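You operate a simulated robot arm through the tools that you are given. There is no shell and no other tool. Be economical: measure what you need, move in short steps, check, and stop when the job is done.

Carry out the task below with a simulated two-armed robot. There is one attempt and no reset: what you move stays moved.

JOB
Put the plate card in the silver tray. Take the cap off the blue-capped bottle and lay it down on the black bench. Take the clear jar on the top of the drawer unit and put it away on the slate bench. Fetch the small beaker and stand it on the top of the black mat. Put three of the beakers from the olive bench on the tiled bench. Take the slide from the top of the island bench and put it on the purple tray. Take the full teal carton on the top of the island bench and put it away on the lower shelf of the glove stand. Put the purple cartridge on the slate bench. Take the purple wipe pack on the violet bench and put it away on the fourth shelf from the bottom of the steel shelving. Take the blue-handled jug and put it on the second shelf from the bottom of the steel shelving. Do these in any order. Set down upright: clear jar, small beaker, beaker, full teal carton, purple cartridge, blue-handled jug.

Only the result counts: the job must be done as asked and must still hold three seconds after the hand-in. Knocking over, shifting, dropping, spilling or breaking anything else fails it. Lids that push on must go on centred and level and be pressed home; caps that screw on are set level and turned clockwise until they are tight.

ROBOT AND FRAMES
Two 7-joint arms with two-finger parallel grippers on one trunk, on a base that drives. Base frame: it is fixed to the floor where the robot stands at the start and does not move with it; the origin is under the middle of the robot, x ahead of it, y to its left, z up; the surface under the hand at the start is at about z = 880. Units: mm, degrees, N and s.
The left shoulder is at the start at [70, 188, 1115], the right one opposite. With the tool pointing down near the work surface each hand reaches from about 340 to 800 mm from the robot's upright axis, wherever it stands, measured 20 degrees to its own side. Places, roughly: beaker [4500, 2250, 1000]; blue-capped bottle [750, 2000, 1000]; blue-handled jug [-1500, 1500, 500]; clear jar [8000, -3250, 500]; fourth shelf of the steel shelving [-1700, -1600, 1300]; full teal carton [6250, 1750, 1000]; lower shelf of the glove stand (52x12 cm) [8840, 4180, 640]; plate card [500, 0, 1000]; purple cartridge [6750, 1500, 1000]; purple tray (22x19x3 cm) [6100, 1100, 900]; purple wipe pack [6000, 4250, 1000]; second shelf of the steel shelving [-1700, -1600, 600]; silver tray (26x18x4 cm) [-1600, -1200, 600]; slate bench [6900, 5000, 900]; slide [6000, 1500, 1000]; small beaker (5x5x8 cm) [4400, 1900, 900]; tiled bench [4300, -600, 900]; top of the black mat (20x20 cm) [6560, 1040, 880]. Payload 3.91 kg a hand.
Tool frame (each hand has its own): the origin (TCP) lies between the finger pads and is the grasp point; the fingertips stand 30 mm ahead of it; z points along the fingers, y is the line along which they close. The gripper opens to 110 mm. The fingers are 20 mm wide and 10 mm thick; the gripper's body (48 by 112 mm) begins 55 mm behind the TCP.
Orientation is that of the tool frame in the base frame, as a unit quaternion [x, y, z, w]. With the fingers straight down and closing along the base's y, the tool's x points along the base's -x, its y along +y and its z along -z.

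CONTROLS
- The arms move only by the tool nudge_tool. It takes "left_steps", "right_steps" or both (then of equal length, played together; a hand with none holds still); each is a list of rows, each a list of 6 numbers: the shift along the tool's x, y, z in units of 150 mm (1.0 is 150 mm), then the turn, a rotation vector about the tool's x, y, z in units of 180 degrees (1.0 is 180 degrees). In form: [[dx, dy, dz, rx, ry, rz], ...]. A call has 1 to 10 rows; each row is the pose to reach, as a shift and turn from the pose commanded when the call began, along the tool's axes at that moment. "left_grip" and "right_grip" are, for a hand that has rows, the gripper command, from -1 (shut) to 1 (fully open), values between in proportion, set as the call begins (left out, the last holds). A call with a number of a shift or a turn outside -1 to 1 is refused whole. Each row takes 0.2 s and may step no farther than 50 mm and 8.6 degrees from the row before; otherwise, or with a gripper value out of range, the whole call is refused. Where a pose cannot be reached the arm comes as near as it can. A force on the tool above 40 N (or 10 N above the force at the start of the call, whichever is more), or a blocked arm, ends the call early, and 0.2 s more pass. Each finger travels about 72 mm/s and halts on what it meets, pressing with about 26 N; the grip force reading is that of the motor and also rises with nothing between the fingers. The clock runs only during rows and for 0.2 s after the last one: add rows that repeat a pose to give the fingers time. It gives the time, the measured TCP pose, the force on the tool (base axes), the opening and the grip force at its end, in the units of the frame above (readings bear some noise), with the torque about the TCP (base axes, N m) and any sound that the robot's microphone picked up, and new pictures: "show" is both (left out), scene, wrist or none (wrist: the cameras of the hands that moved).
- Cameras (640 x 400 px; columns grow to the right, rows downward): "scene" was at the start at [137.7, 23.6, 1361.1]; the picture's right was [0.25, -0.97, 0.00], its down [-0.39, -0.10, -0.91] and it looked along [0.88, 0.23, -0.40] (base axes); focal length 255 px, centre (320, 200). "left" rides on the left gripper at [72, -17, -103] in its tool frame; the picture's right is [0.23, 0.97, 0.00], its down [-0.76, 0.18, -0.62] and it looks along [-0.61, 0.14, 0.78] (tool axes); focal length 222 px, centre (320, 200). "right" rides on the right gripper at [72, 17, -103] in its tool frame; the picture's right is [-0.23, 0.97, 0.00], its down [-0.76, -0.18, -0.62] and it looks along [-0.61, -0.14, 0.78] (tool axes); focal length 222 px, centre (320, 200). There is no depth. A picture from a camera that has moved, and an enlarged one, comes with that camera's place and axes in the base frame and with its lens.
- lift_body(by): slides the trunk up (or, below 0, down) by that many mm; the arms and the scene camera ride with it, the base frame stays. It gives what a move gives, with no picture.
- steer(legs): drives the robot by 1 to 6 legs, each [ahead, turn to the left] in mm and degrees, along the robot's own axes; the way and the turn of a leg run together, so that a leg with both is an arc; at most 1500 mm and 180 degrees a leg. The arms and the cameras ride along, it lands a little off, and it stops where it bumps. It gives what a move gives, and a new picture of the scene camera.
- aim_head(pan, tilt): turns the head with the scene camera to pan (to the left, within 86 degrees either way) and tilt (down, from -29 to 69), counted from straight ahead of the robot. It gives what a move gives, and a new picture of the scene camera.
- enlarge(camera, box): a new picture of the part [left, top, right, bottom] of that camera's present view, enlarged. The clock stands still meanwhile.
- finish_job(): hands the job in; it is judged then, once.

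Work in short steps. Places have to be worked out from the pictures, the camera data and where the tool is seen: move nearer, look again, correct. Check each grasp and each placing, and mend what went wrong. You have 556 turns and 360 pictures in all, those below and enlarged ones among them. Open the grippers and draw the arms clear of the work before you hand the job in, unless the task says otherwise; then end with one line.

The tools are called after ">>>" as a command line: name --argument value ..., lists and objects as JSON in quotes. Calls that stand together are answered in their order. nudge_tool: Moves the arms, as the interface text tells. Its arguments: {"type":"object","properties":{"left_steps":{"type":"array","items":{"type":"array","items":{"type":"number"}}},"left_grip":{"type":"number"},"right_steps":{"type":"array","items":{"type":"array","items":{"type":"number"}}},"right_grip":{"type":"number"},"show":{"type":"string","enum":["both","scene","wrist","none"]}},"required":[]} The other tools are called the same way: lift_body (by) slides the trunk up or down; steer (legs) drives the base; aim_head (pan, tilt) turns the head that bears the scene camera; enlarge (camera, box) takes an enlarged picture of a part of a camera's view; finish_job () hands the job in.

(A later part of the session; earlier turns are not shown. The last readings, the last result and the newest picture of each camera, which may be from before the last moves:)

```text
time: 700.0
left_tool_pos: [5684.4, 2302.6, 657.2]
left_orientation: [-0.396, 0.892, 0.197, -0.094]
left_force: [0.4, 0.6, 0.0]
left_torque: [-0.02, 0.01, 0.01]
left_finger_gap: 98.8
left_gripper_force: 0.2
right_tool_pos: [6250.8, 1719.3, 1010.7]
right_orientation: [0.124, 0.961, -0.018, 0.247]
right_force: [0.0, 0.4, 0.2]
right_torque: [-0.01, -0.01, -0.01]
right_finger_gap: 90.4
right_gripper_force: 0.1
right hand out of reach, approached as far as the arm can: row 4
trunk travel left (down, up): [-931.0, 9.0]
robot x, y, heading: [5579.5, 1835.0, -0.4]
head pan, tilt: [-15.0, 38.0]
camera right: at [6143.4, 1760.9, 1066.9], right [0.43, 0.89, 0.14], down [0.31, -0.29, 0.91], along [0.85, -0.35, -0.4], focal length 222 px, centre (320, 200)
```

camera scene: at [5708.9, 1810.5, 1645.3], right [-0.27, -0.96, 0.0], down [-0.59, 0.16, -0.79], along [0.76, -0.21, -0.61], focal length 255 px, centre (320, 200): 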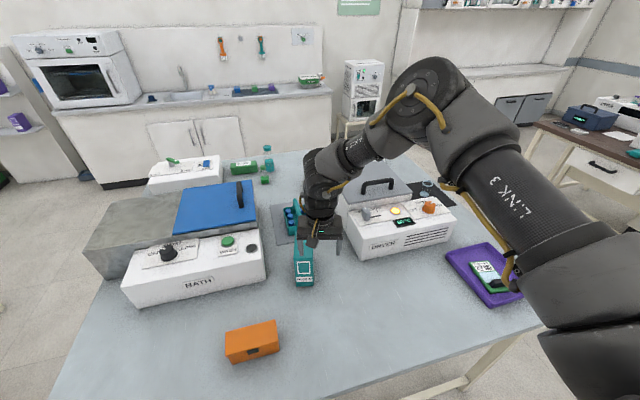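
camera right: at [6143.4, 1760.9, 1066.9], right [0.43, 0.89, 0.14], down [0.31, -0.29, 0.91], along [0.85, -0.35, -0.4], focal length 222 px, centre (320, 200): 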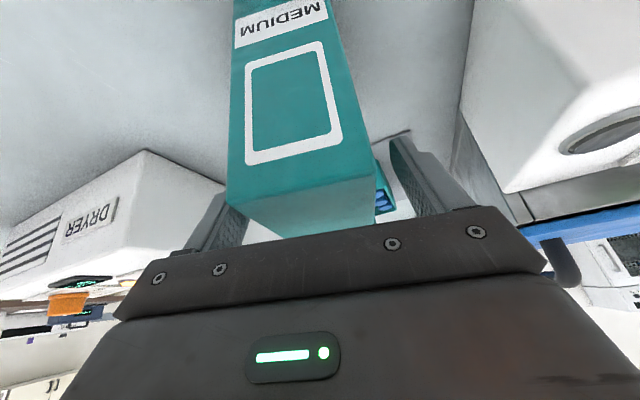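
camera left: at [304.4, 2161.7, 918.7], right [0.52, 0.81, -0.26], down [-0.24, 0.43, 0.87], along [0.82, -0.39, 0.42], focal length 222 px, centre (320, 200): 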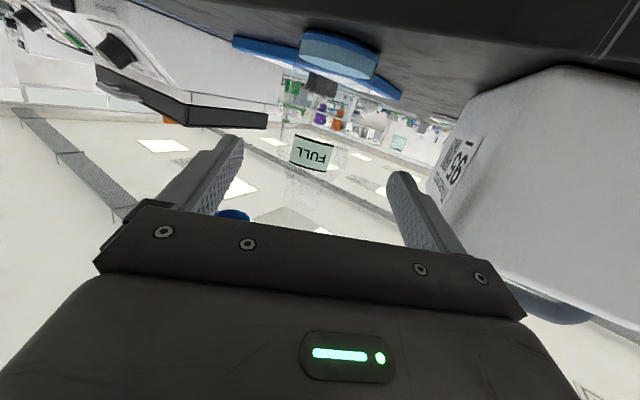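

The carton is between the fingers. I lower 14 mm with the trunk and close.

>>> lift_body --by -14

>>> nudge_tool --right_steps '[[0, 0, 0, 0, 0, 0], [0, 0, 0, 0, 0, 0], [0, 0, 0, 0, 0, 0]]' --right_grip -1 --show "none"

>>> lift_body --by 20

>>> nudge_tool --right_steps '[[0, 0, 0, 0, 0, 0]]' --show "wrist"

```text
time: 700.6
left_tool_pos: [5685.1, 2302.9, 642.9]
left_orientation: [-0.397, 0.891, 0.197, -0.094]
left_force: [-0.1, 0.5, 0.4]
left_torque: [0.03, 0.02, 0.02]
left_finger_gap: 98.9
left_gripper_force: 0.0
right_tool_pos: [6249.9, 1719.2, 997.3]
right_orientation: [0.124, 0.961, -0.017, 0.248]
right_force: [-0.4, 0.4, 0.0]
right_torque: [0.01, -0.02, 0.02]
right_finger_gap: 90.7
right_gripper_force: 0.1
trunk travel left (down, up): [-917.0, 23.0]
robot x, y, heading: [5579.5, 1833.2, -0.4]
head pan, tilt: [-15.0, 38.0]
```

```text
time: 701.4
left_tool_pos: [5685.3, 2301.4, 644.0]
left_orientation: [-0.397, 0.892, 0.197, -0.093]
left_force: [0.6, -0.2, 0.1]
left_torque: [-0.01, 0.02, 0.0]
left_finger_gap: 98.8
left_gripper_force: 0.1
right_tool_pos: [6250.3, 1718.3, 998.4]
right_orientation: [0.124, 0.961, -0.017, 0.248]
right_force: [-0.7, -2.8, 2.5]
right_torque: [-0.37, 0.22, 0.1]
right_finger_gap: 60.2
right_gripper_force: 26.2
trunk travel left (down, up): [-917.0, 23.0]
robot x, y, heading: [5581.2, 1829.8, -0.5]
head pan, tilt: [-15.0, 38.0]
```

```text
time: 702.1
left_tool_pos: [5684.9, 2302.3, 664.1]
left_orientation: [-0.396, 0.892, 0.198, -0.094]
left_force: [0.6, 0.5, -0.2]
left_torque: [0.01, 0.03, 0.04]
left_finger_gap: 98.8
left_gripper_force: 0.0
right_tool_pos: [6249.5, 1717.9, 1016.7]
right_orientation: [0.122, 0.961, -0.015, 0.247]
right_force: [0.3, 0.0, -2.5]
right_torque: [0.04, 0.06, -0.03]
right_finger_gap: 60.1
right_gripper_force: 26.2
trunk travel left (down, up): [-937.0, 3.0]
robot x, y, heading: [5578.5, 1832.3, -0.6]
head pan, tilt: [-15.0, 38.0]
```

```text
time: 702.5
left_tool_pos: [5685.0, 2302.1, 664.8]
left_orientation: [-0.396, 0.892, 0.197, -0.094]
left_force: [-0.6, -0.1, 0.4]
left_torque: [0.05, 0.04, 0.04]
left_finger_gap: 99.4
left_gripper_force: 0.0
right_tool_pos: [6250.1, 1718.8, 1016.5]
right_orientation: [0.124, 0.961, -0.017, 0.247]
right_force: [-0.2, -0.2, -2.4]
right_torque: [0.02, 0.04, -0.01]
right_finger_gap: 59.6
right_gripper_force: 25.7
trunk travel left (down, up): [-937.0, 3.0]
robot x, y, heading: [5580.0, 1835.2, -0.4]
head pan, tilt: [-15.0, 38.0]
camera right: at [6143.5, 1760.0, 1072.9], right [0.43, 0.89, 0.14], down [0.31, -0.29, 0.91], along [0.85, -0.35, -0.4], focal length 222 px, centre (320, 200)
```

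right: 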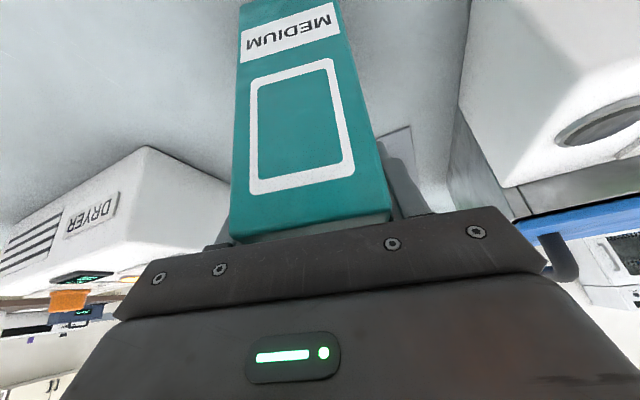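

The carton is lifted (≈0.25 kg). I raise it a bit more, back off, go north to y≈3050 and look east toward the glove stand.

>>> nudge_tool --right_steps '[[-0.09, 0, -0.17, 0, 0, 0], [-0.19, 0, -0.35, 0, 0, 0]]' --show "none"

>>> steer --legs '[[-330, 0], [0, 90], [1215, 0], [0, -90]]'

>>> aim_head --pan 12 --tilt 12

```text
time: 703.1
left_tool_pos: [5684.7, 2302.4, 663.0]
left_orientation: [-0.396, 0.892, 0.198, -0.094]
left_force: [0.0, 0.7, -0.3]
left_torque: [0.0, 0.0, 0.02]
left_finger_gap: 98.8
left_gripper_force: 0.0
right_tool_pos: [6249.6, 1716.5, 1076.8]
right_orientation: [0.124, 0.961, -0.017, 0.248]
right_force: [0.6, -0.8, -2.7]
right_torque: [0.02, 0.03, 0.01]
right_finger_gap: 60.1
right_gripper_force: 25.5
trunk travel left (down, up): [-937.0, 3.0]
robot x, y, heading: [5577.8, 1830.3, -0.2]
head pan, tilt: [-15.0, 38.0]
```

```text
time: 718.7
left_tool_pos: [5350.2, 3522.7, 664.6]
left_orientation: [-0.398, 0.891, 0.197, -0.095]
left_force: [0.2, 0.0, -0.1]
left_torque: [0.0, 0.02, 0.03]
left_finger_gap: 98.7
left_gripper_force: 0.1
right_tool_pos: [5915.4, 2936.8, 1076.4]
right_orientation: [0.123, 0.961, -0.017, 0.247]
right_force: [0.3, -0.5, -3.1]
right_torque: [0.0, 0.05, 0.02]
right_finger_gap: 59.9
right_gripper_force: 26.2
trunk travel left (down, up): [-937.0, 3.0]
robot x, y, heading: [5241.7, 3054.4, -0.5]
head pan, tilt: [-15.0, 38.0]
camera scene: at [5377.6, 3030.1, 1651.1], right [-0.26, -0.96, 0.0], down [-0.59, 0.16, -0.79], along [0.76, -0.21, -0.62], focal length 255 px, centre (320, 200)
```

scene: 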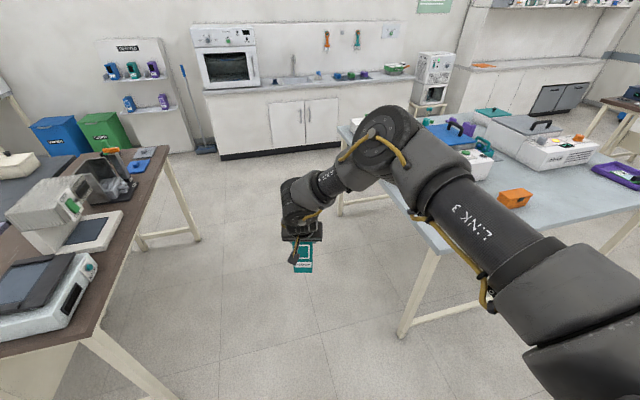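

```text
time: 719.6
left_tool_pos: [5349.7, 3520.6, 664.1]
left_orientation: [-0.398, 0.891, 0.197, -0.093]
left_force: [0.1, 0.1, 0.1]
left_torque: [0.01, -0.03, 0.0]
left_finger_gap: 98.9
left_gripper_force: 0.1
right_tool_pos: [5915.7, 2938.4, 1077.3]
right_orientation: [0.122, 0.961, -0.016, 0.247]
right_force: [-0.4, 0.5, -2.8]
right_torque: [0.0, 0.05, 0.01]
right_finger_gap: 59.9
right_gripper_force: 26.3
trunk travel left (down, up): [-937.0, 3.0]
robot x, y, heading: [5243.8, 3052.9, 0.0]
head pan, tilt: [12.0, 12.0]
camera scene: at [5385.6, 3071.3, 1692.4], right [0.2, -0.98, 0.0], down [-0.2, -0.04, -0.98], along [0.96, 0.2, -0.21], focal length 255 px, centre (320, 200)
```

scene: 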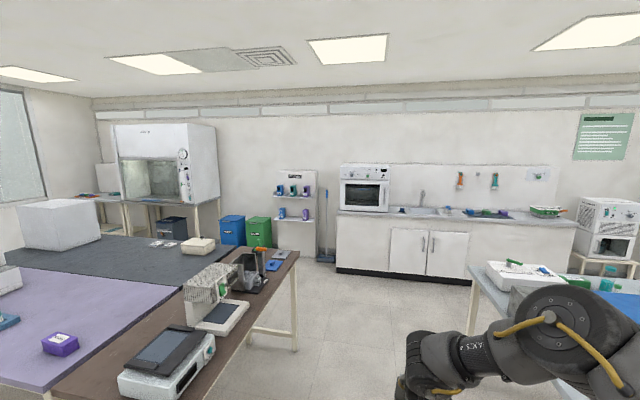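

The glove stand is at the east wall with a shelf above its lower one, so the carton must be held from the side rather than from above. I return to the island's free west edge to set it down and regrip it horizontally.

>>> steer --legs '[[0, -90], [1347, 0], [0, 90], [50, 0]]'

>>> lift_body --by -62

>>> nudge_tool --right_steps '[[0, 0, 0, 0, 0, 0]]' --show "wrist"

```text
time: 734.4
left_tool_pos: [5402.0, 2179.0, 665.2]
left_orientation: [-0.398, 0.892, 0.196, -0.091]
left_force: [-0.9, 1.0, 0.6]
left_torque: [-0.01, -0.07, -0.01]
left_finger_gap: 99.1
left_gripper_force: 0.1
right_tool_pos: [5963.6, 1598.4, 1082.5]
right_orientation: [0.122, 0.96, -0.016, 0.252]
right_force: [-0.5, -0.4, -2.4]
right_torque: [0.05, 0.03, -0.01]
right_finger_gap: 59.9
right_gripper_force: 26.1
trunk travel left (down, up): [-937.0, 3.0]
robot x, y, heading: [5304.5, 1714.3, -0.1]
head pan, tilt: [12.0, 12.0]
camera scene: at [5429.2, 1730.6, 1694.0], right [0.2, -0.98, 0.0], down [-0.19, -0.04, -0.98], along [0.96, 0.2, -0.2], focal length 255 px, centre (320, 200)
```

scene: 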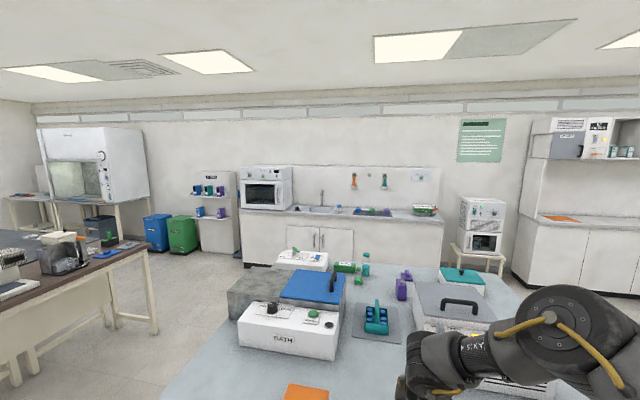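

```text
time: 735.5
left_tool_pos: [5407.5, 2181.8, 600.3]
left_orientation: [-0.398, 0.891, 0.198, -0.095]
left_force: [0.1, 0.2, 0.1]
left_torque: [0.0, 0.02, -0.01]
left_finger_gap: 99.0
left_gripper_force: 0.0
right_tool_pos: [5974.1, 1596.9, 1014.7]
right_orientation: [0.122, 0.961, -0.016, 0.247]
right_force: [-1.4, 0.7, -2.8]
right_torque: [0.05, 0.06, 0.02]
right_finger_gap: 59.8
right_gripper_force: 26.0
trunk travel left (down, up): [-875.0, 65.0]
robot x, y, heading: [5304.0, 1709.7, -0.2]
head pan, tilt: [12.0, 12.0]
```

```text
time: 735.9
left_tool_pos: [5407.1, 2180.3, 601.7]
left_orientation: [-0.398, 0.891, 0.198, -0.096]
left_force: [-0.1, -0.1, -0.5]
left_torque: [0.0, -0.02, -0.01]
left_finger_gap: 99.1
left_gripper_force: 0.0
right_tool_pos: [5975.5, 1598.5, 1014.2]
right_orientation: [0.121, 0.961, -0.016, 0.247]
right_force: [-0.3, 0.1, -3.4]
right_torque: [0.02, 0.09, 0.0]
right_finger_gap: 60.0
right_gripper_force: 25.7
trunk travel left (down, up): [-875.0, 65.0]
robot x, y, heading: [5298.5, 1711.8, -0.2]
head pan, tilt: [12.0, 12.0]
camera right: at [5868.3, 1638.9, 1070.7], right [0.43, 0.89, 0.14], down [0.31, -0.29, 0.91], along [0.85, -0.35, -0.4], focal length 222 px, centre (320, 200)
```

right: 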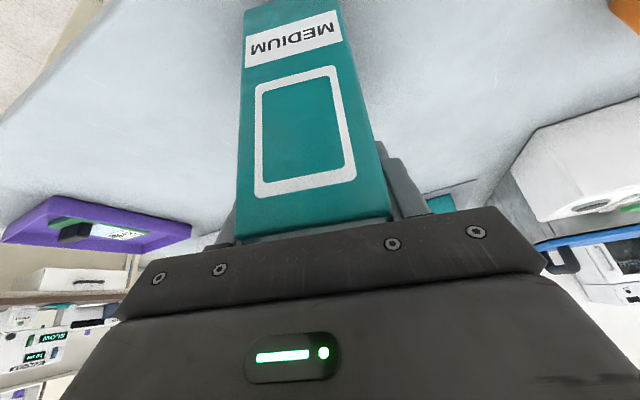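

Over the free west edge. I lower until it rests, release and back off straight.

>>> lift_body --by -13

>>> lift_body --by -5

```text
time: 736.5
left_tool_pos: [5406.8, 2181.5, 588.5]
left_orientation: [-0.398, 0.891, 0.197, -0.094]
left_force: [0.0, 0.4, 0.0]
left_torque: [0.0, -0.02, -0.03]
left_finger_gap: 99.2
left_gripper_force: 0.0
right_tool_pos: [5973.5, 1596.8, 1001.4]
right_orientation: [0.122, 0.961, -0.016, 0.246]
right_force: [-0.2, -0.2, -4.0]
right_torque: [0.05, 0.06, -0.02]
right_finger_gap: 59.7
right_gripper_force: 26.1
trunk travel left (down, up): [-862.0, 78.0]
robot x, y, heading: [5303.9, 1710.5, -0.5]
head pan, tilt: [12.0, 12.0]
```

```text
time: 737.0
left_tool_pos: [5408.9, 2180.3, 584.5]
left_orientation: [-0.399, 0.89, 0.198, -0.095]
left_force: [0.1, -1.0, 0.4]
left_torque: [-0.01, 0.0, 0.0]
left_finger_gap: 99.2
left_gripper_force: 0.2
right_tool_pos: [5973.8, 1598.6, 998.0]
right_orientation: [0.122, 0.961, -0.016, 0.248]
right_force: [0.2, 0.7, -0.5]
right_torque: [-0.13, -0.19, -0.02]
right_finger_gap: 60.0
right_gripper_force: 26.3
trunk travel left (down, up): [-857.0, 83.0]
robot x, y, heading: [5303.9, 1711.9, -0.2]
head pan, tilt: [12.0, 12.0]
```

>>> lift_body --by -3

>>> nudge_tool --right_steps '[[0, 0, 0, 0, 0, 0], [0, 0, 0, 0, 0, 0], [0, 0, -0.25, 0, 0, 0], [0, 0, -0.5, 0, 0, 0], [0, 0, -0.8, 0, 0, 0], [0, 0, -1.0, 0, 0, 0]]' --right_grip 0.6 --show "none"

>>> nudge_tool --right_steps '[[0.1, 0, -0.1, 0, -0.04, 0], [0.2, 0, -0.2, 0, -0.08, 0], [0.3, 0, -0.3, 0, -0.12, 0], [0.4, 0, -0.35, 0, -0.16, 0], [0.5, 0, -0.4, 0, -0.2, 0], [0.6, 0, -0.4, 0, -0.24, 0], [0.7, 0, -0.4, 0, -0.28, 0]]' --show "both"

```text
time: 737.5
left_tool_pos: [5406.0, 2180.2, 581.3]
left_orientation: [-0.397, 0.891, 0.197, -0.094]
left_force: [0.1, -0.7, -0.2]
left_torque: [-0.02, 0.03, 0.04]
left_finger_gap: 98.9
left_gripper_force: 0.2
right_tool_pos: [5973.9, 1597.4, 998.3]
right_orientation: [0.122, 0.96, -0.017, 0.25]
right_force: [2.4, 0.3, 17.7]
right_torque: [-0.4, 0.72, 0.03]
right_finger_gap: 59.9
right_gripper_force: 26.2
trunk travel left (down, up): [-854.0, 86.0]
robot x, y, heading: [5306.0, 1715.8, -0.2]
head pan, tilt: [12.0, 12.0]
```

```text
time: 738.9
left_tool_pos: [5406.8, 2179.8, 580.7]
left_orientation: [-0.398, 0.891, 0.197, -0.095]
left_force: [0.1, -0.1, -0.1]
left_torque: [-0.04, 0.0, -0.01]
left_finger_gap: 98.9
left_gripper_force: 0.1
right_tool_pos: [5902.9, 1611.6, 1126.6]
right_orientation: [0.122, 0.961, -0.016, 0.247]
right_force: [-0.3, 0.0, -0.4]
right_torque: [0.01, -0.03, 0.01]
right_finger_gap: 88.2
right_gripper_force: 0.0
trunk travel left (down, up): [-854.0, 86.0]
robot x, y, heading: [5301.6, 1710.5, -0.0]
head pan, tilt: [12.0, 12.0]
```

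```text
time: 740.5
left_tool_pos: [5407.3, 2181.5, 578.8]
left_orientation: [-0.398, 0.891, 0.196, -0.096]
left_force: [0.3, 1.5, -0.2]
left_torque: [-0.04, 0.01, 0.01]
left_finger_gap: 98.8
left_gripper_force: 0.1
right_tool_pos: [5917.9, 1620.8, 1187.1]
right_orientation: [0.102, 0.782, -0.063, 0.612]
right_force: [0.6, 0.2, 0.6]
right_torque: [0.01, 0.0, 0.0]
right_finger_gap: 88.1
right_gripper_force: 0.1
right hand out of reach, approached as far as the arm can: row 5, 6, 7
trunk travel left (down, up): [-854.0, 86.0]
robot x, y, heading: [5301.9, 1708.3, -0.2]
head pan, tilt: [12.0, 12.0]
camera scene: at [5443.4, 1733.7, 1609.5], right [0.2, -0.98, 0.0], down [-0.2, -0.04, -0.98], along [0.96, 0.2, -0.21], focal length 255 px, centre (320, 200)
camera right: at [5808.4, 1664.4, 1141.9], right [0.28, 0.93, 0.25], down [-0.46, -0.1, 0.88], along [0.84, -0.36, 0.4], focal length 222 px, centre (320, 200)
```

scene: 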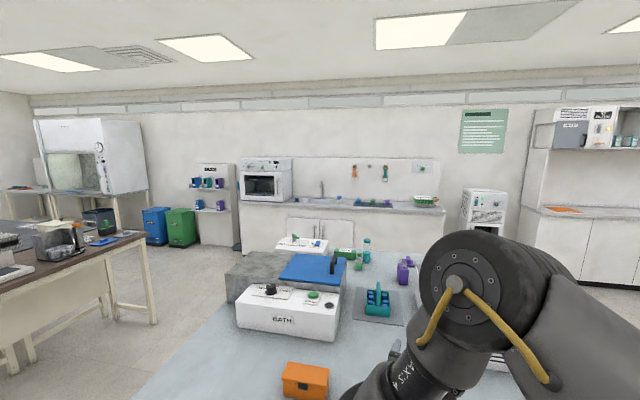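
right: 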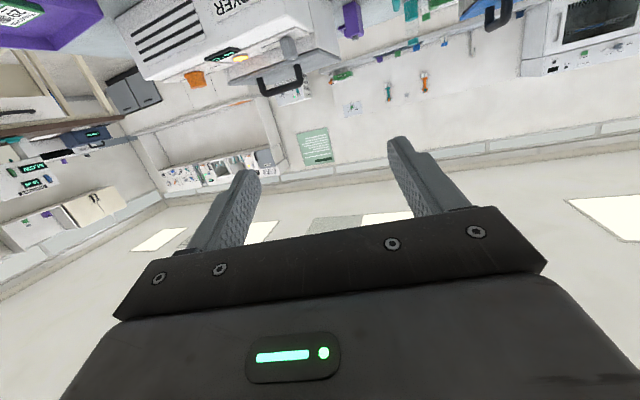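

The hand is nearly level now. I back the base 115 mm, lower the trunk 215 mm and check alignment with the carton.

>>> steer --legs '[[-115, 0]]'

>>> lift_body --by -215

>>> nudge_tool --right_steps '[[0, 0, 0, 0, 0, 0]]' --show "wrist"

```text
time: 741.8
left_tool_pos: [5293.3, 2181.9, 580.6]
left_orientation: [-0.398, 0.891, 0.197, -0.095]
left_force: [-0.3, 0.8, -0.2]
left_torque: [0.0, 0.02, 0.01]
left_finger_gap: 98.8
left_gripper_force: 0.2
right_tool_pos: [5804.2, 1618.5, 1186.6]
right_orientation: [0.104, 0.782, -0.062, 0.611]
right_force: [0.6, 0.2, 0.0]
right_torque: [0.01, -0.01, -0.01]
right_finger_gap: 88.1
right_gripper_force: 0.0
trunk travel left (down, up): [-854.0, 86.0]
robot x, y, heading: [5190.1, 1712.6, -0.0]
head pan, tilt: [12.0, 12.0]
camera scene: at [5329.4, 1731.9, 1609.4], right [0.21, -0.98, 0.0], down [-0.2, -0.04, -0.98], along [0.96, 0.2, -0.21], focal length 255 px, centre (320, 200)
```

scene: 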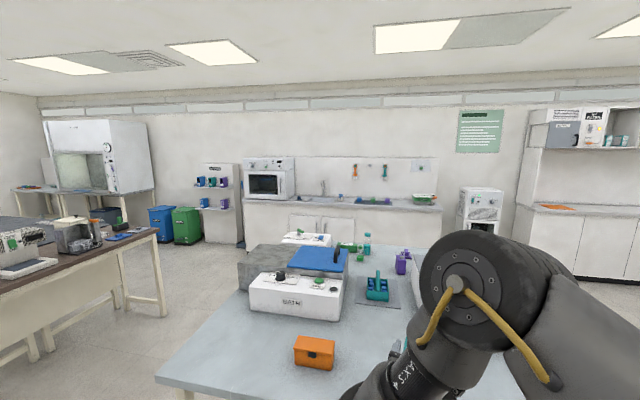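

```text
time: 744.0
left_tool_pos: [5291.7, 2181.2, 366.2]
left_orientation: [-0.398, 0.891, 0.196, -0.095]
left_force: [-1.0, -0.9, 0.4]
left_torque: [0.02, 0.02, 0.0]
left_finger_gap: 99.0
left_gripper_force: 0.1
right_tool_pos: [5804.7, 1618.9, 970.5]
right_orientation: [0.104, 0.783, -0.063, 0.611]
right_force: [0.3, 0.1, 0.7]
right_torque: [-0.02, 0.02, -0.03]
right_finger_gap: 88.1
right_gripper_force: 0.1
trunk travel left (down, up): [-639.0, 301.0]
robot x, y, heading: [5188.1, 1709.5, 0.1]
head pan, tilt: [12.0, 12.0]
```

```text
time: 744.4
left_tool_pos: [5292.1, 2180.3, 366.0]
left_orientation: [-0.399, 0.891, 0.196, -0.095]
left_force: [-0.3, 0.4, 0.3]
left_torque: [0.0, 0.02, -0.03]
left_finger_gap: 98.9
left_gripper_force: 0.1
right_tool_pos: [5803.4, 1620.0, 971.1]
right_orientation: [0.104, 0.782, -0.062, 0.612]
right_force: [0.0, 0.7, -0.3]
right_torque: [0.02, 0.0, 0.02]
right_finger_gap: 88.0
right_gripper_force: 0.0
trunk travel left (down, up): [-639.0, 301.0]
robot x, y, heading: [5186.8, 1713.6, -0.3]
head pan, tilt: [12.0, 12.0]
camera right: at [5693.2, 1663.1, 926.7], right [0.28, 0.93, 0.25], down [-0.45, -0.1, 0.89], along [0.84, -0.36, 0.39], focal length 222 px, centre (320, 200)
```

right: 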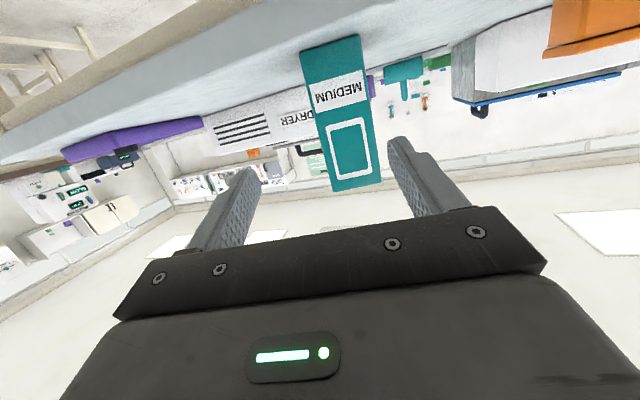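

The carton's west face is centred at (5935, 1607, 946). I align (18 mm left, 28 mm up) and advance onto it.

>>> nudge_tool --right_steps '[[-0.1, 0.06, 0.1, 0, 0, 0], [-0.19, 0.12, 0.25, 0, 0, 0], [-0.19, 0.12, 0.5, 0, 0, 0], [-0.19, 0.12, 0.75, 0, 0, 0]]' --show "wrist"

```text
time: 745.4
left_tool_pos: [5291.5, 2181.0, 366.3]
left_orientation: [-0.398, 0.891, 0.199, -0.095]
left_force: [-0.7, 0.9, 0.0]
left_torque: [-0.01, -0.03, -0.02]
left_finger_gap: 98.9
left_gripper_force: 0.0
right_tool_pos: [5922.1, 1607.5, 971.5]
right_orientation: [0.104, 0.782, -0.063, 0.612]
right_force: [0.1, 0.5, 0.1]
right_torque: [0.0, -0.03, 0.02]
right_finger_gap: 88.1
right_gripper_force: 0.2
trunk travel left (down, up): [-639.0, 301.0]
robot x, y, heading: [5187.0, 1709.3, -0.3]
head pan, tilt: [12.0, 12.0]
camera right: at [5811.5, 1651.5, 927.0], right [0.28, 0.93, 0.25], down [-0.45, -0.1, 0.89], along [0.84, -0.36, 0.39], focal length 222 px, centre (320, 200)
```

right: 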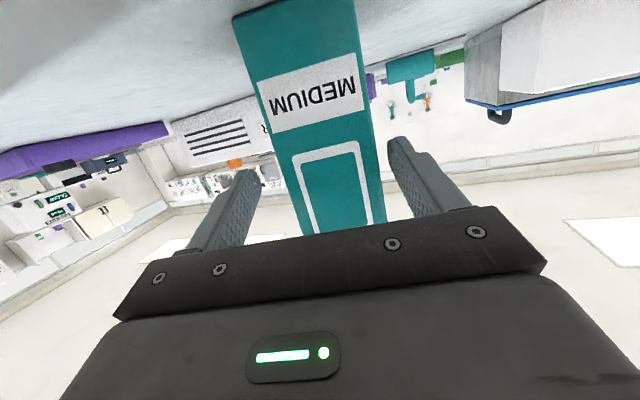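

I shift 9 mm left and drive the base 52 mm forward, then close.

>>> nudge_tool --right_steps '[[0, 0.06, 0, 0, 0, 0]]' --show "none"

>>> steer --legs '[[52, 0]]'

>>> nudge_tool --right_steps '[[0, 0, 0, 0, 0, 0], [0, 0, 0, 0, 0, 0], [0, 0, 0, 0, 0, 0]]' --right_grip -1 --show "none"

>>> lift_body --by 50

>>> nudge_tool --right_steps '[[0, 0, 0, 0, 0, 0]]' --show "wrist"

```text
time: 745.8
left_tool_pos: [5291.5, 2181.6, 364.3]
left_orientation: [-0.398, 0.891, 0.197, -0.096]
left_force: [-0.8, -0.2, -0.1]
left_torque: [-0.04, -0.01, -0.02]
left_finger_gap: 99.2
left_gripper_force: 0.0
right_tool_pos: [5924.3, 1617.7, 972.0]
right_orientation: [0.105, 0.782, -0.063, 0.611]
right_force: [0.1, 0.0, 0.6]
right_torque: [0.02, 0.01, -0.02]
right_finger_gap: 87.9
right_gripper_force: 0.1
trunk travel left (down, up): [-639.0, 301.0]
robot x, y, heading: [5188.0, 1710.5, -0.5]
head pan, tilt: [12.0, 12.0]
```

```text
time: 746.8
left_tool_pos: [5343.8, 2181.6, 365.8]
left_orientation: [-0.398, 0.891, 0.197, -0.095]
left_force: [0.6, -1.2, -0.4]
left_torque: [0.02, -0.01, -0.01]
left_finger_gap: 99.2
left_gripper_force: 0.0
right_tool_pos: [5976.2, 1617.3, 971.4]
right_orientation: [0.104, 0.783, -0.062, 0.61]
right_force: [-0.8, 0.2, 0.1]
right_torque: [-0.04, -0.01, 0.01]
right_finger_gap: 87.8
right_gripper_force: 0.1
trunk travel left (down, up): [-639.0, 301.0]
robot x, y, heading: [5239.2, 1717.9, -0.3]
head pan, tilt: [12.0, 12.0]
camera scene: at [5382.0, 1731.4, 1394.4], right [0.21, -0.98, 0.0], down [-0.2, -0.04, -0.98], along [0.96, 0.2, -0.21], focal length 255 px, centre (320, 200)
```

scene: 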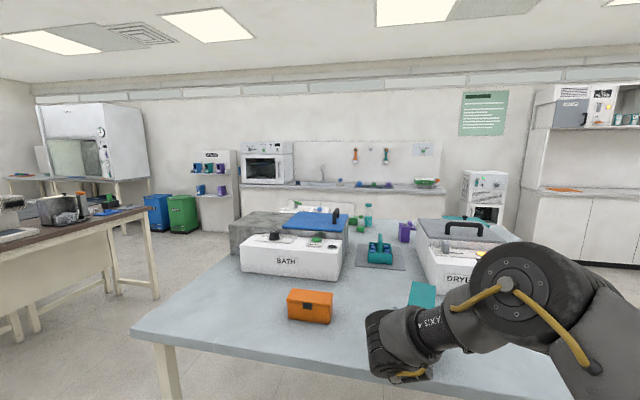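

```text
time: 747.6
left_tool_pos: [5343.8, 2181.4, 366.2]
left_orientation: [-0.398, 0.891, 0.197, -0.095]
left_force: [0.5, -0.1, 0.4]
left_torque: [0.01, 0.01, 0.0]
left_finger_gap: 98.8
left_gripper_force: 0.0
right_tool_pos: [5975.6, 1618.7, 973.0]
right_orientation: [0.104, 0.781, -0.063, 0.612]
right_force: [1.0, -0.7, 2.1]
right_torque: [-0.14, 0.03, 0.11]
right_finger_gap: 60.2
right_gripper_force: 25.9
trunk travel left (down, up): [-639.0, 301.0]
robot x, y, heading: [5237.2, 1711.9, -0.1]
head pan, tilt: [12.0, 12.0]
```

```text
time: 748.5
left_tool_pos: [5343.0, 2181.0, 416.1]
left_orientation: [-0.398, 0.891, 0.198, -0.095]
left_force: [0.3, -0.2, -0.9]
left_torque: [0.0, -0.02, -0.02]
left_finger_gap: 98.9
left_gripper_force: 0.1
right_tool_pos: [5975.7, 1617.6, 1022.2]
right_orientation: [0.104, 0.783, -0.062, 0.611]
right_force: [-0.2, 1.0, -3.6]
right_torque: [0.03, 0.06, 0.01]
right_finger_gap: 60.3
right_gripper_force: 26.7
trunk travel left (down, up): [-689.0, 251.0]
robot x, y, heading: [5242.5, 1712.1, -0.0]
head pan, tilt: [12.0, 12.0]
```

```text
time: 748.9
left_tool_pos: [5343.4, 2181.8, 415.5]
left_orientation: [-0.398, 0.891, 0.197, -0.095]
left_force: [0.0, 0.6, 0.5]
left_torque: [-0.02, 0.03, 0.0]
left_finger_gap: 98.8
left_gripper_force: 0.1
right_tool_pos: [5975.4, 1616.5, 1021.2]
right_orientation: [0.103, 0.782, -0.062, 0.611]
right_force: [-0.6, -0.4, -3.1]
right_torque: [0.03, 0.08, 0.01]
right_finger_gap: 60.4
right_gripper_force: 26.5
trunk travel left (down, up): [-689.0, 251.0]
robot x, y, heading: [5243.1, 1713.3, -0.0]
head pan, tilt: [12.0, 12.0]
camera right: at [5864.3, 1661.4, 977.1], right [0.28, 0.93, 0.25], down [-0.45, -0.1, 0.89], along [0.84, -0.36, 0.39], focal length 222 px, centre (320, 200)
```

right: 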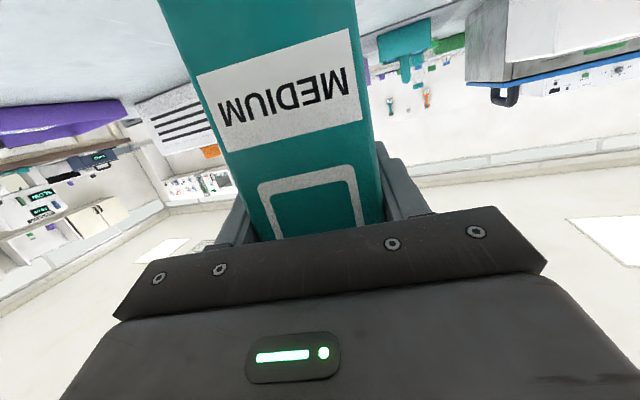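

Held from the side (carton bottom 92 mm below the TCP). I raise the trunk for clearance and drive north, then east toward the glove stand.

>>> lift_body --by 120

>>> steer --legs '[[0, 90], [1337, 0], [0, -90], [1400, 0], [1350, 0], [0, 90]]'

>>> steer --legs '[[1080, 0], [0, -90]]'

>>> aim_head --pan 0 --tilt 20

```text
time: 750.4
left_tool_pos: [5344.3, 2180.5, 535.3]
left_orientation: [-0.398, 0.891, 0.197, -0.095]
left_force: [0.3, 0.1, -0.4]
left_torque: [-0.02, 0.03, 0.01]
left_finger_gap: 99.0
left_gripper_force: 0.0
right_tool_pos: [5975.6, 1617.9, 1141.3]
right_orientation: [0.103, 0.782, -0.062, 0.611]
right_force: [-0.3, 0.7, -3.8]
right_torque: [0.04, 0.03, -0.03]
right_finger_gap: 60.2
right_gripper_force: 25.9
trunk travel left (down, up): [-809.0, 131.0]
robot x, y, heading: [5240.5, 1711.5, -0.1]
head pan, tilt: [12.0, 12.0]
```

```text
time: 776.3
left_tool_pos: [7951.1, 3415.3, 535.8]
left_orientation: [-0.379, 0.899, 0.199, -0.087]
left_force: [-0.5, -0.1, -0.7]
left_torque: [-0.01, 0.0, 0.02]
left_finger_gap: 98.9
left_gripper_force: 0.1
right_tool_pos: [8551.7, 2818.8, 1142.0]
right_orientation: [0.12, 0.78, -0.082, 0.609]
right_force: [-17.0, -13.4, 3.4]
right_torque: [0.78, -0.25, 1.48]
right_finger_gap: 59.8
right_gripper_force: 26.6
trunk travel left (down, up): [-809.0, 131.0]
robot x, y, heading: [7828.0, 2952.7, -2.9]
head pan, tilt: [12.0, 12.0]
stopped in leg 5: the force on the tool passed its limit at 179 N (the readings are from after the stop); the commanded pose is now the measured one
camera scene: at [7963.7, 2962.1, 1565.2], right [0.16, -0.99, 0.0], down [-0.2, -0.03, -0.98], along [0.97, 0.16, -0.2], focal length 255 px, centre (320, 200)
```

scene: 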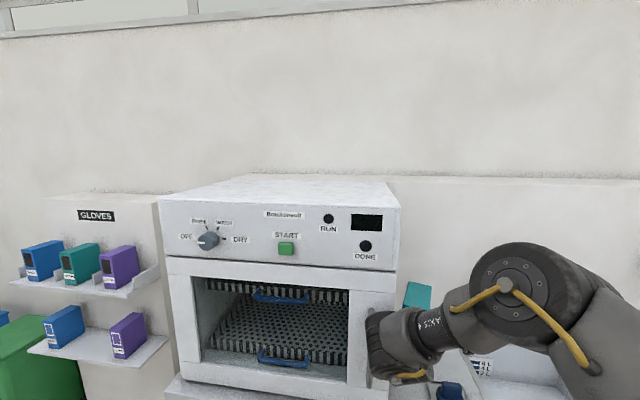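

```text
time: 777.1
left_tool_pos: [7953.9, 3415.4, 537.9]
left_orientation: [-0.379, 0.9, 0.199, -0.086]
left_force: [-0.3, 0.5, 0.1]
left_torque: [-0.01, 0.01, 0.04]
left_finger_gap: 99.0
left_gripper_force: 0.0
right_tool_pos: [8552.2, 2818.5, 1143.2]
right_orientation: [0.117, 0.781, -0.082, 0.608]
right_force: [-28.5, -13.6, 9.4]
right_torque: [1.14, -0.59, 2.32]
right_finger_gap: 59.8
right_gripper_force: 26.3
trunk travel left (down, up): [-809.0, 131.0]
robot x, y, heading: [7833.1, 2955.6, -2.9]
head pan, tilt: [12.0, 12.0]
stopped in leg 1: the force on the tool passed its limit at 48 N (the readings are from after the stop); the commanded pose is now the measured one
camera scene: at [7964.4, 2960.7, 1565.6], right [0.15, -0.99, 0.0], down [-0.2, -0.03, -0.98], along [0.97, 0.15, -0.2], focal length 255 px, centre (320, 200)
```

scene: 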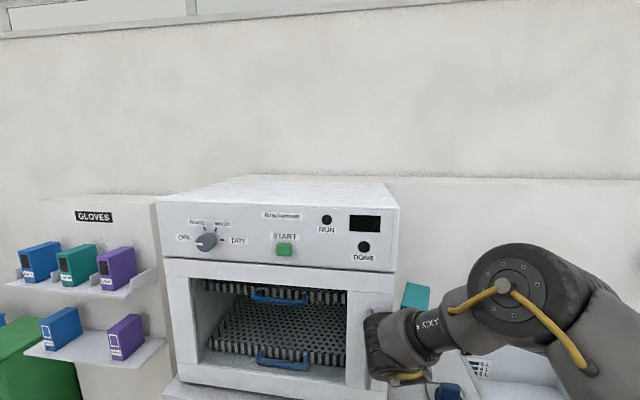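

```text
time: 777.9
left_tool_pos: [7953.9, 3415.1, 538.1]
left_orientation: [-0.379, 0.9, 0.198, -0.087]
left_force: [0.4, 0.8, -0.7]
left_torque: [0.02, 0.0, 0.0]
left_finger_gap: 99.0
left_gripper_force: 0.0
right_tool_pos: [8551.5, 2818.8, 1141.9]
right_orientation: [0.117, 0.781, -0.082, 0.608]
right_force: [-30.5, -13.2, 11.1]
right_torque: [0.96, -0.53, 2.45]
right_finger_gap: 59.8
right_gripper_force: 25.6
trunk travel left (down, up): [-809.0, 131.0]
robot x, y, heading: [7832.7, 2951.2, -3.0]
head pan, tilt: [0.0, 20.0]
camera scene: at [7965.1, 2940.6, 1552.6], right [-0.05, -1.0, 0.0], down [-0.33, 0.02, -0.94], along [0.94, -0.05, -0.34], focal length 255 px, centre (320, 200)
```

scene: 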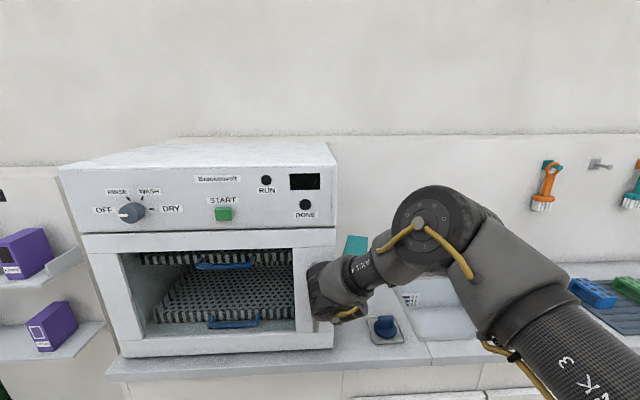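

The carton ran into the dishwasher on the counter (the room ends sooner than I judged). I back straight off 350 mm and check.

>>> steer --legs '[[-350, 0]]'

>>> nudge_tool --right_steps '[[0, 0, 0, 0, 0, 0]]' --show "wrist"

```text
time: 780.1
left_tool_pos: [7605.9, 3433.5, 536.4]
left_orientation: [-0.38, 0.899, 0.199, -0.09]
left_force: [0.5, -0.1, 0.0]
left_torque: [-0.02, 0.02, 0.02]
left_finger_gap: 99.0
left_gripper_force: 0.1
right_tool_pos: [8210.2, 2840.1, 1137.1]
right_orientation: [0.114, 0.783, -0.081, 0.606]
right_force: [0.2, -0.3, -3.4]
right_torque: [0.03, 0.09, 0.01]
right_finger_gap: 60.1
right_gripper_force: 25.9
trunk travel left (down, up): [-809.0, 131.0]
robot x, y, heading: [7483.1, 2968.6, -2.8]
head pan, tilt: [0.0, 20.0]
camera scene: at [7625.7, 2961.9, 1551.4], right [-0.05, -1.0, 0.0], down [-0.34, 0.02, -0.94], along [0.94, -0.05, -0.34], focal length 255 px, centre (320, 200)
```

scene: 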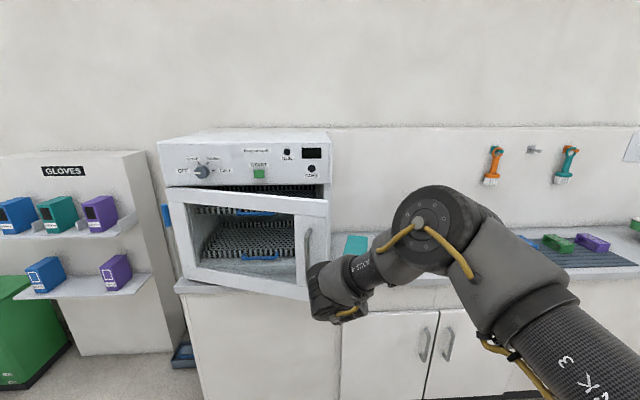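

```text
time: 780.5
left_tool_pos: [7606.4, 3434.7, 536.8]
left_orientation: [-0.378, 0.899, 0.199, -0.091]
left_force: [0.6, 0.0, 0.5]
left_torque: [0.01, 0.02, 0.0]
left_finger_gap: 99.0
left_gripper_force: 0.1
right_tool_pos: [8209.1, 2840.3, 1135.8]
right_orientation: [0.116, 0.784, -0.082, 0.604]
right_force: [0.7, -0.8, -4.5]
right_torque: [0.05, 0.09, -0.02]
right_finger_gap: 59.7
right_gripper_force: 25.8
trunk travel left (down, up): [-809.0, 131.0]
robot x, y, heading: [7482.1, 2968.7, -2.7]
head pan, tilt: [0.0, 20.0]
camera right: at [8100.7, 2888.8, 1092.2], right [0.33, 0.92, 0.23], down [-0.44, -0.07, 0.89], along [0.83, -0.4, 0.39], focal length 222 px, centre (320, 200)
```

right: 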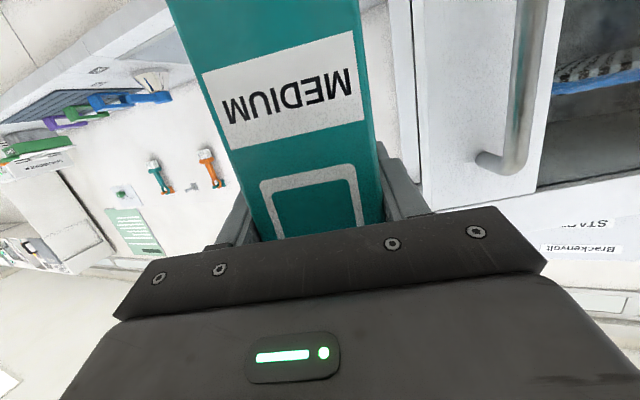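

The dishwasher door was pulled ajar on retreat; I will close it afterwards. First the carton: I drive to a point in front of the glove stand (free gap on its lower shelf around y≈4210), facing 13.5° so that the hand points straight at it.

>>> steer --legs '[[0, 76.6], [1136, 0], [0, -60.4]]'

>>> aim_head --pan 0 --tilt 30

```text
time: 786.6
left_tool_pos: [7174.6, 3560.5, 533.3]
left_orientation: [0.858, -0.469, -0.101, 0.181]
left_force: [-0.2, -0.4, -0.1]
left_torque: [0.1, -0.03, -0.02]
left_finger_gap: 99.0
left_gripper_force: 0.0
right_tool_pos: [7888.8, 3988.6, 1168.0]
right_orientation: [-0.386, 0.675, 0.323, 0.54]
right_force: [-1.2, 0.0, -3.8]
right_torque: [-0.11, 0.03, -0.09]
right_finger_gap: 59.6
right_gripper_force: 26.0
trunk travel left (down, up): [-809.0, 131.0]
robot x, y, heading: [7606.1, 3360.3, 73.1]
head pan, tilt: [0.0, 20.0]
stopped in leg 2: the force on the tool passed its limit at 61 N (the readings are from after the stop); the commanded pose is now the measured one
camera scene: at [7637.2, 3479.6, 1553.2], right [0.96, -0.29, 0.0], down [-0.1, -0.31, -0.94], along [0.28, 0.9, -0.33], focal length 255 px, centre (320, 200)
```

scene: 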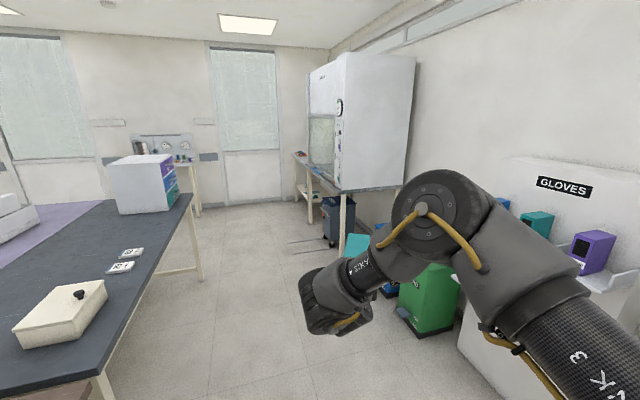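

```text
time: 787.3
left_tool_pos: [7178.0, 3570.2, 534.2]
left_orientation: [0.856, -0.471, -0.1, 0.189]
left_force: [-0.7, -0.1, 0.2]
left_torque: [0.02, 0.01, 0.0]
left_finger_gap: 99.2
left_gripper_force: 0.2
right_tool_pos: [7893.9, 4007.4, 1155.7]
right_orientation: [-0.387, 0.679, 0.319, 0.536]
right_force: [-1.2, -1.6, -3.6]
right_torque: [-0.1, 0.02, -0.02]
right_finger_gap: 60.0
right_gripper_force: 25.8
trunk travel left (down, up): [-809.0, 131.0]
robot x, y, heading: [7607.0, 3362.0, 73.1]
head pan, tilt: [0.0, 30.0]
camera scene: at [7639.0, 3488.0, 1536.6], right [0.96, -0.29, 0.0], down [-0.14, -0.47, -0.87], along [0.25, 0.83, -0.49], focal length 255 px, centre (320, 200)
```

scene: 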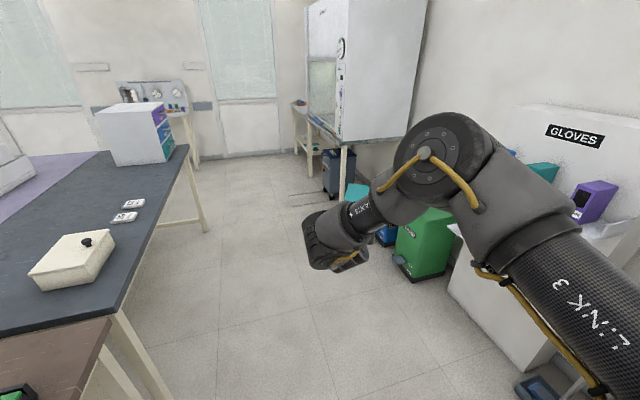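

The hanging left hand touched the brown bench's corner leg. I back off, sidestep east to x≈7850 and continue north.

>>> steer --legs '[[-150, 0], [0, -40], [342, 0], [0, 57], [660, 0], [0, -76.5]]'

>>> nudge_tool --right_steps '[[0, 0, 0, 0, 0, 0]]' --show "wrist"

```text
time: 801.5
left_tool_pos: [7787.6, 4539.2, 533.8]
left_orientation: [-0.523, 0.824, 0.18, -0.12]
left_force: [-0.5, 0.7, -0.2]
left_torque: [0.04, -0.04, 0.01]
left_finger_gap: 98.7
left_gripper_force: 0.1
right_tool_pos: [8544.6, 4168.6, 1151.5]
right_orientation: [-0.012, 0.784, 0.02, 0.621]
right_force: [-0.4, -0.6, -3.2]
right_torque: [-0.01, 0.11, 0.0]
right_finger_gap: 59.9
right_gripper_force: 26.0
trunk travel left (down, up): [-809.0, 131.0]
robot x, y, heading: [7840.3, 4065.9, 15.3]
head pan, tilt: [0.0, 30.0]
camera scene: at [7970.6, 4105.2, 1535.4], right [0.27, -0.96, 0.0], down [-0.48, -0.13, -0.87], along [0.83, 0.23, -0.5], focal length 255 px, centre (320, 200)
```

scene: 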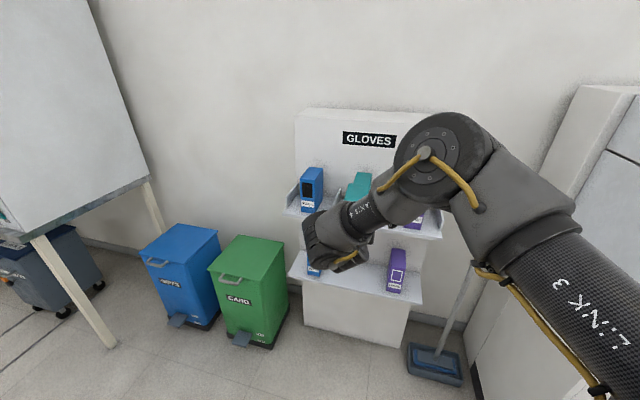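

```text
time: 801.9
left_tool_pos: [7787.8, 4539.6, 533.7]
left_orientation: [-0.523, 0.824, 0.18, -0.121]
left_force: [-0.3, 0.5, -0.2]
left_torque: [0.02, -0.01, -0.03]
left_finger_gap: 99.1
left_gripper_force: 0.1
right_tool_pos: [8544.2, 4168.8, 1151.2]
right_orientation: [-0.011, 0.784, 0.02, 0.62]
right_force: [-0.4, 1.0, -3.1]
right_torque: [-0.02, 0.09, -0.02]
right_finger_gap: 59.8
right_gripper_force: 26.4
trunk travel left (down, up): [-809.0, 131.0]
robot x, y, heading: [7835.0, 4066.8, 15.6]
head pan, tilt: [0.0, 30.0]
camera right: at [8425.6, 4180.2, 1104.6], right [0.01, 0.97, 0.24], down [-0.42, -0.21, 0.88], along [0.91, -0.11, 0.41], focal length 222 px, centre (320, 200)
```

right: 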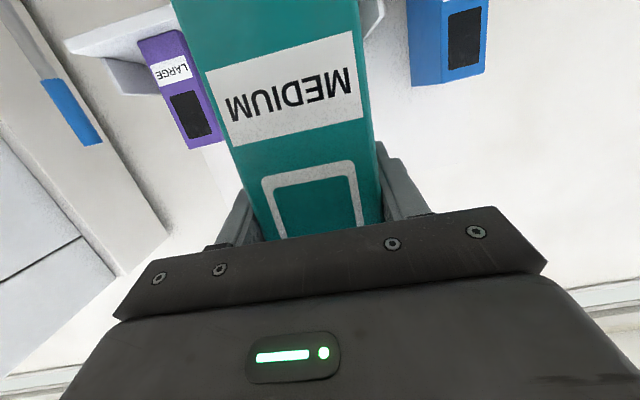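

I'm in front of the stand: lower shelf gap between the packs is y≈4024–4328. I sidestep a little so that driving along my heading ends at y≈4176, then lower the trunk 400 mm.

>>> steer --legs '[[0, -45.6], [100, 0], [0, 45.6]]'

>>> lift_body --by -395

>>> aim_head --pan 0 --tilt 15

```text
time: 807.2
left_tool_pos: [7875.6, 4488.7, 533.3]
left_orientation: [-0.521, 0.826, 0.18, -0.12]
left_force: [-0.1, -1.2, 0.2]
left_torque: [0.02, -0.01, 0.02]
left_finger_gap: 98.9
left_gripper_force: 0.1
right_tool_pos: [8632.0, 4114.6, 1151.7]
right_orientation: [-0.01, 0.784, 0.019, 0.621]
right_force: [0.8, -0.4, -2.5]
right_torque: [0.01, 0.07, -0.03]
right_finger_gap: 59.8
right_gripper_force: 25.9
trunk travel left (down, up): [-809.0, 131.0]
robot x, y, heading: [7923.8, 4020.5, 15.3]
head pan, tilt: [0.0, 30.0]
camera scene: at [8057.1, 4053.6, 1535.4], right [0.26, -0.97, 0.0], down [-0.48, -0.13, -0.87], along [0.84, 0.23, -0.5], focal length 255 px, centre (320, 200)
```

scene: 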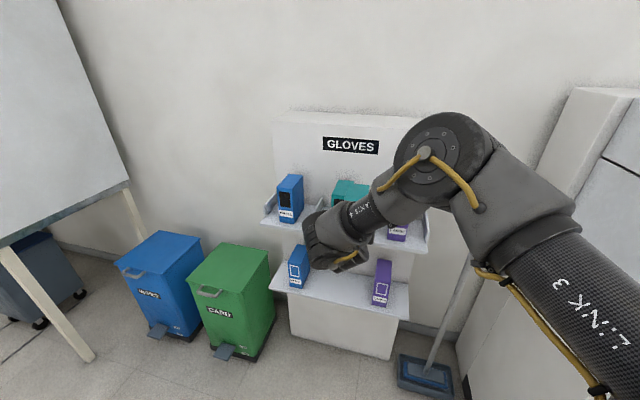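

```text
time: 811.0
left_tool_pos: [7875.7, 4487.5, 139.0]
left_orientation: [-0.52, 0.826, 0.18, -0.119]
left_force: [0.4, 0.3, 0.2]
left_torque: [-0.02, -0.01, -0.01]
left_finger_gap: 99.0
left_gripper_force: 0.1
right_tool_pos: [8630.9, 4114.6, 756.7]
right_orientation: [-0.01, 0.784, 0.019, 0.62]
right_force: [-0.4, 0.5, -3.2]
right_torque: [0.04, 0.1, -0.02]
right_finger_gap: 59.7
right_gripper_force: 25.9
trunk travel left (down, up): [-414.0, 526.0]
robot x, y, heading: [7921.6, 4014.3, 15.3]
head pan, tilt: [0.0, 30.0]
```

```text
time: 811.8
left_tool_pos: [7876.1, 4488.0, 139.8]
left_orientation: [-0.521, 0.826, 0.181, -0.118]
left_force: [-0.2, 0.1, 0.7]
left_torque: [-0.02, -0.02, 0.03]
left_finger_gap: 98.8
left_gripper_force: 0.1
right_tool_pos: [8630.7, 4114.6, 755.6]
right_orientation: [-0.01, 0.784, 0.019, 0.62]
right_force: [1.1, 0.3, -2.8]
right_torque: [-0.02, 0.1, -0.03]
right_finger_gap: 59.8
right_gripper_force: 26.0
trunk travel left (down, up): [-414.0, 526.0]
robot x, y, heading: [7922.4, 4014.1, 15.2]
head pan, tilt: [0.0, 15.0]
camera scene: at [8059.7, 4054.4, 1164.5], right [0.26, -0.97, 0.0], down [-0.25, -0.07, -0.97], along [0.93, 0.25, -0.26], focal length 255 px, centre (320, 200)
```

scene: 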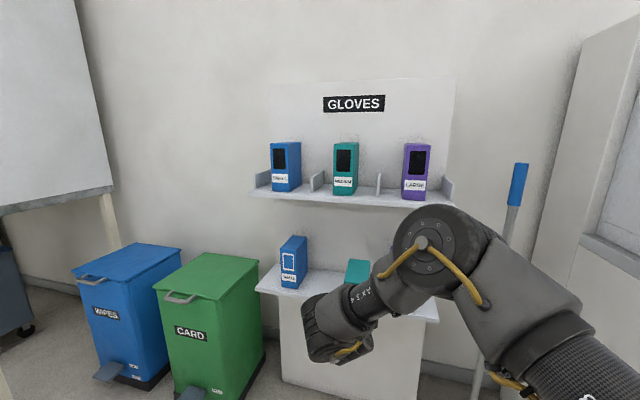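

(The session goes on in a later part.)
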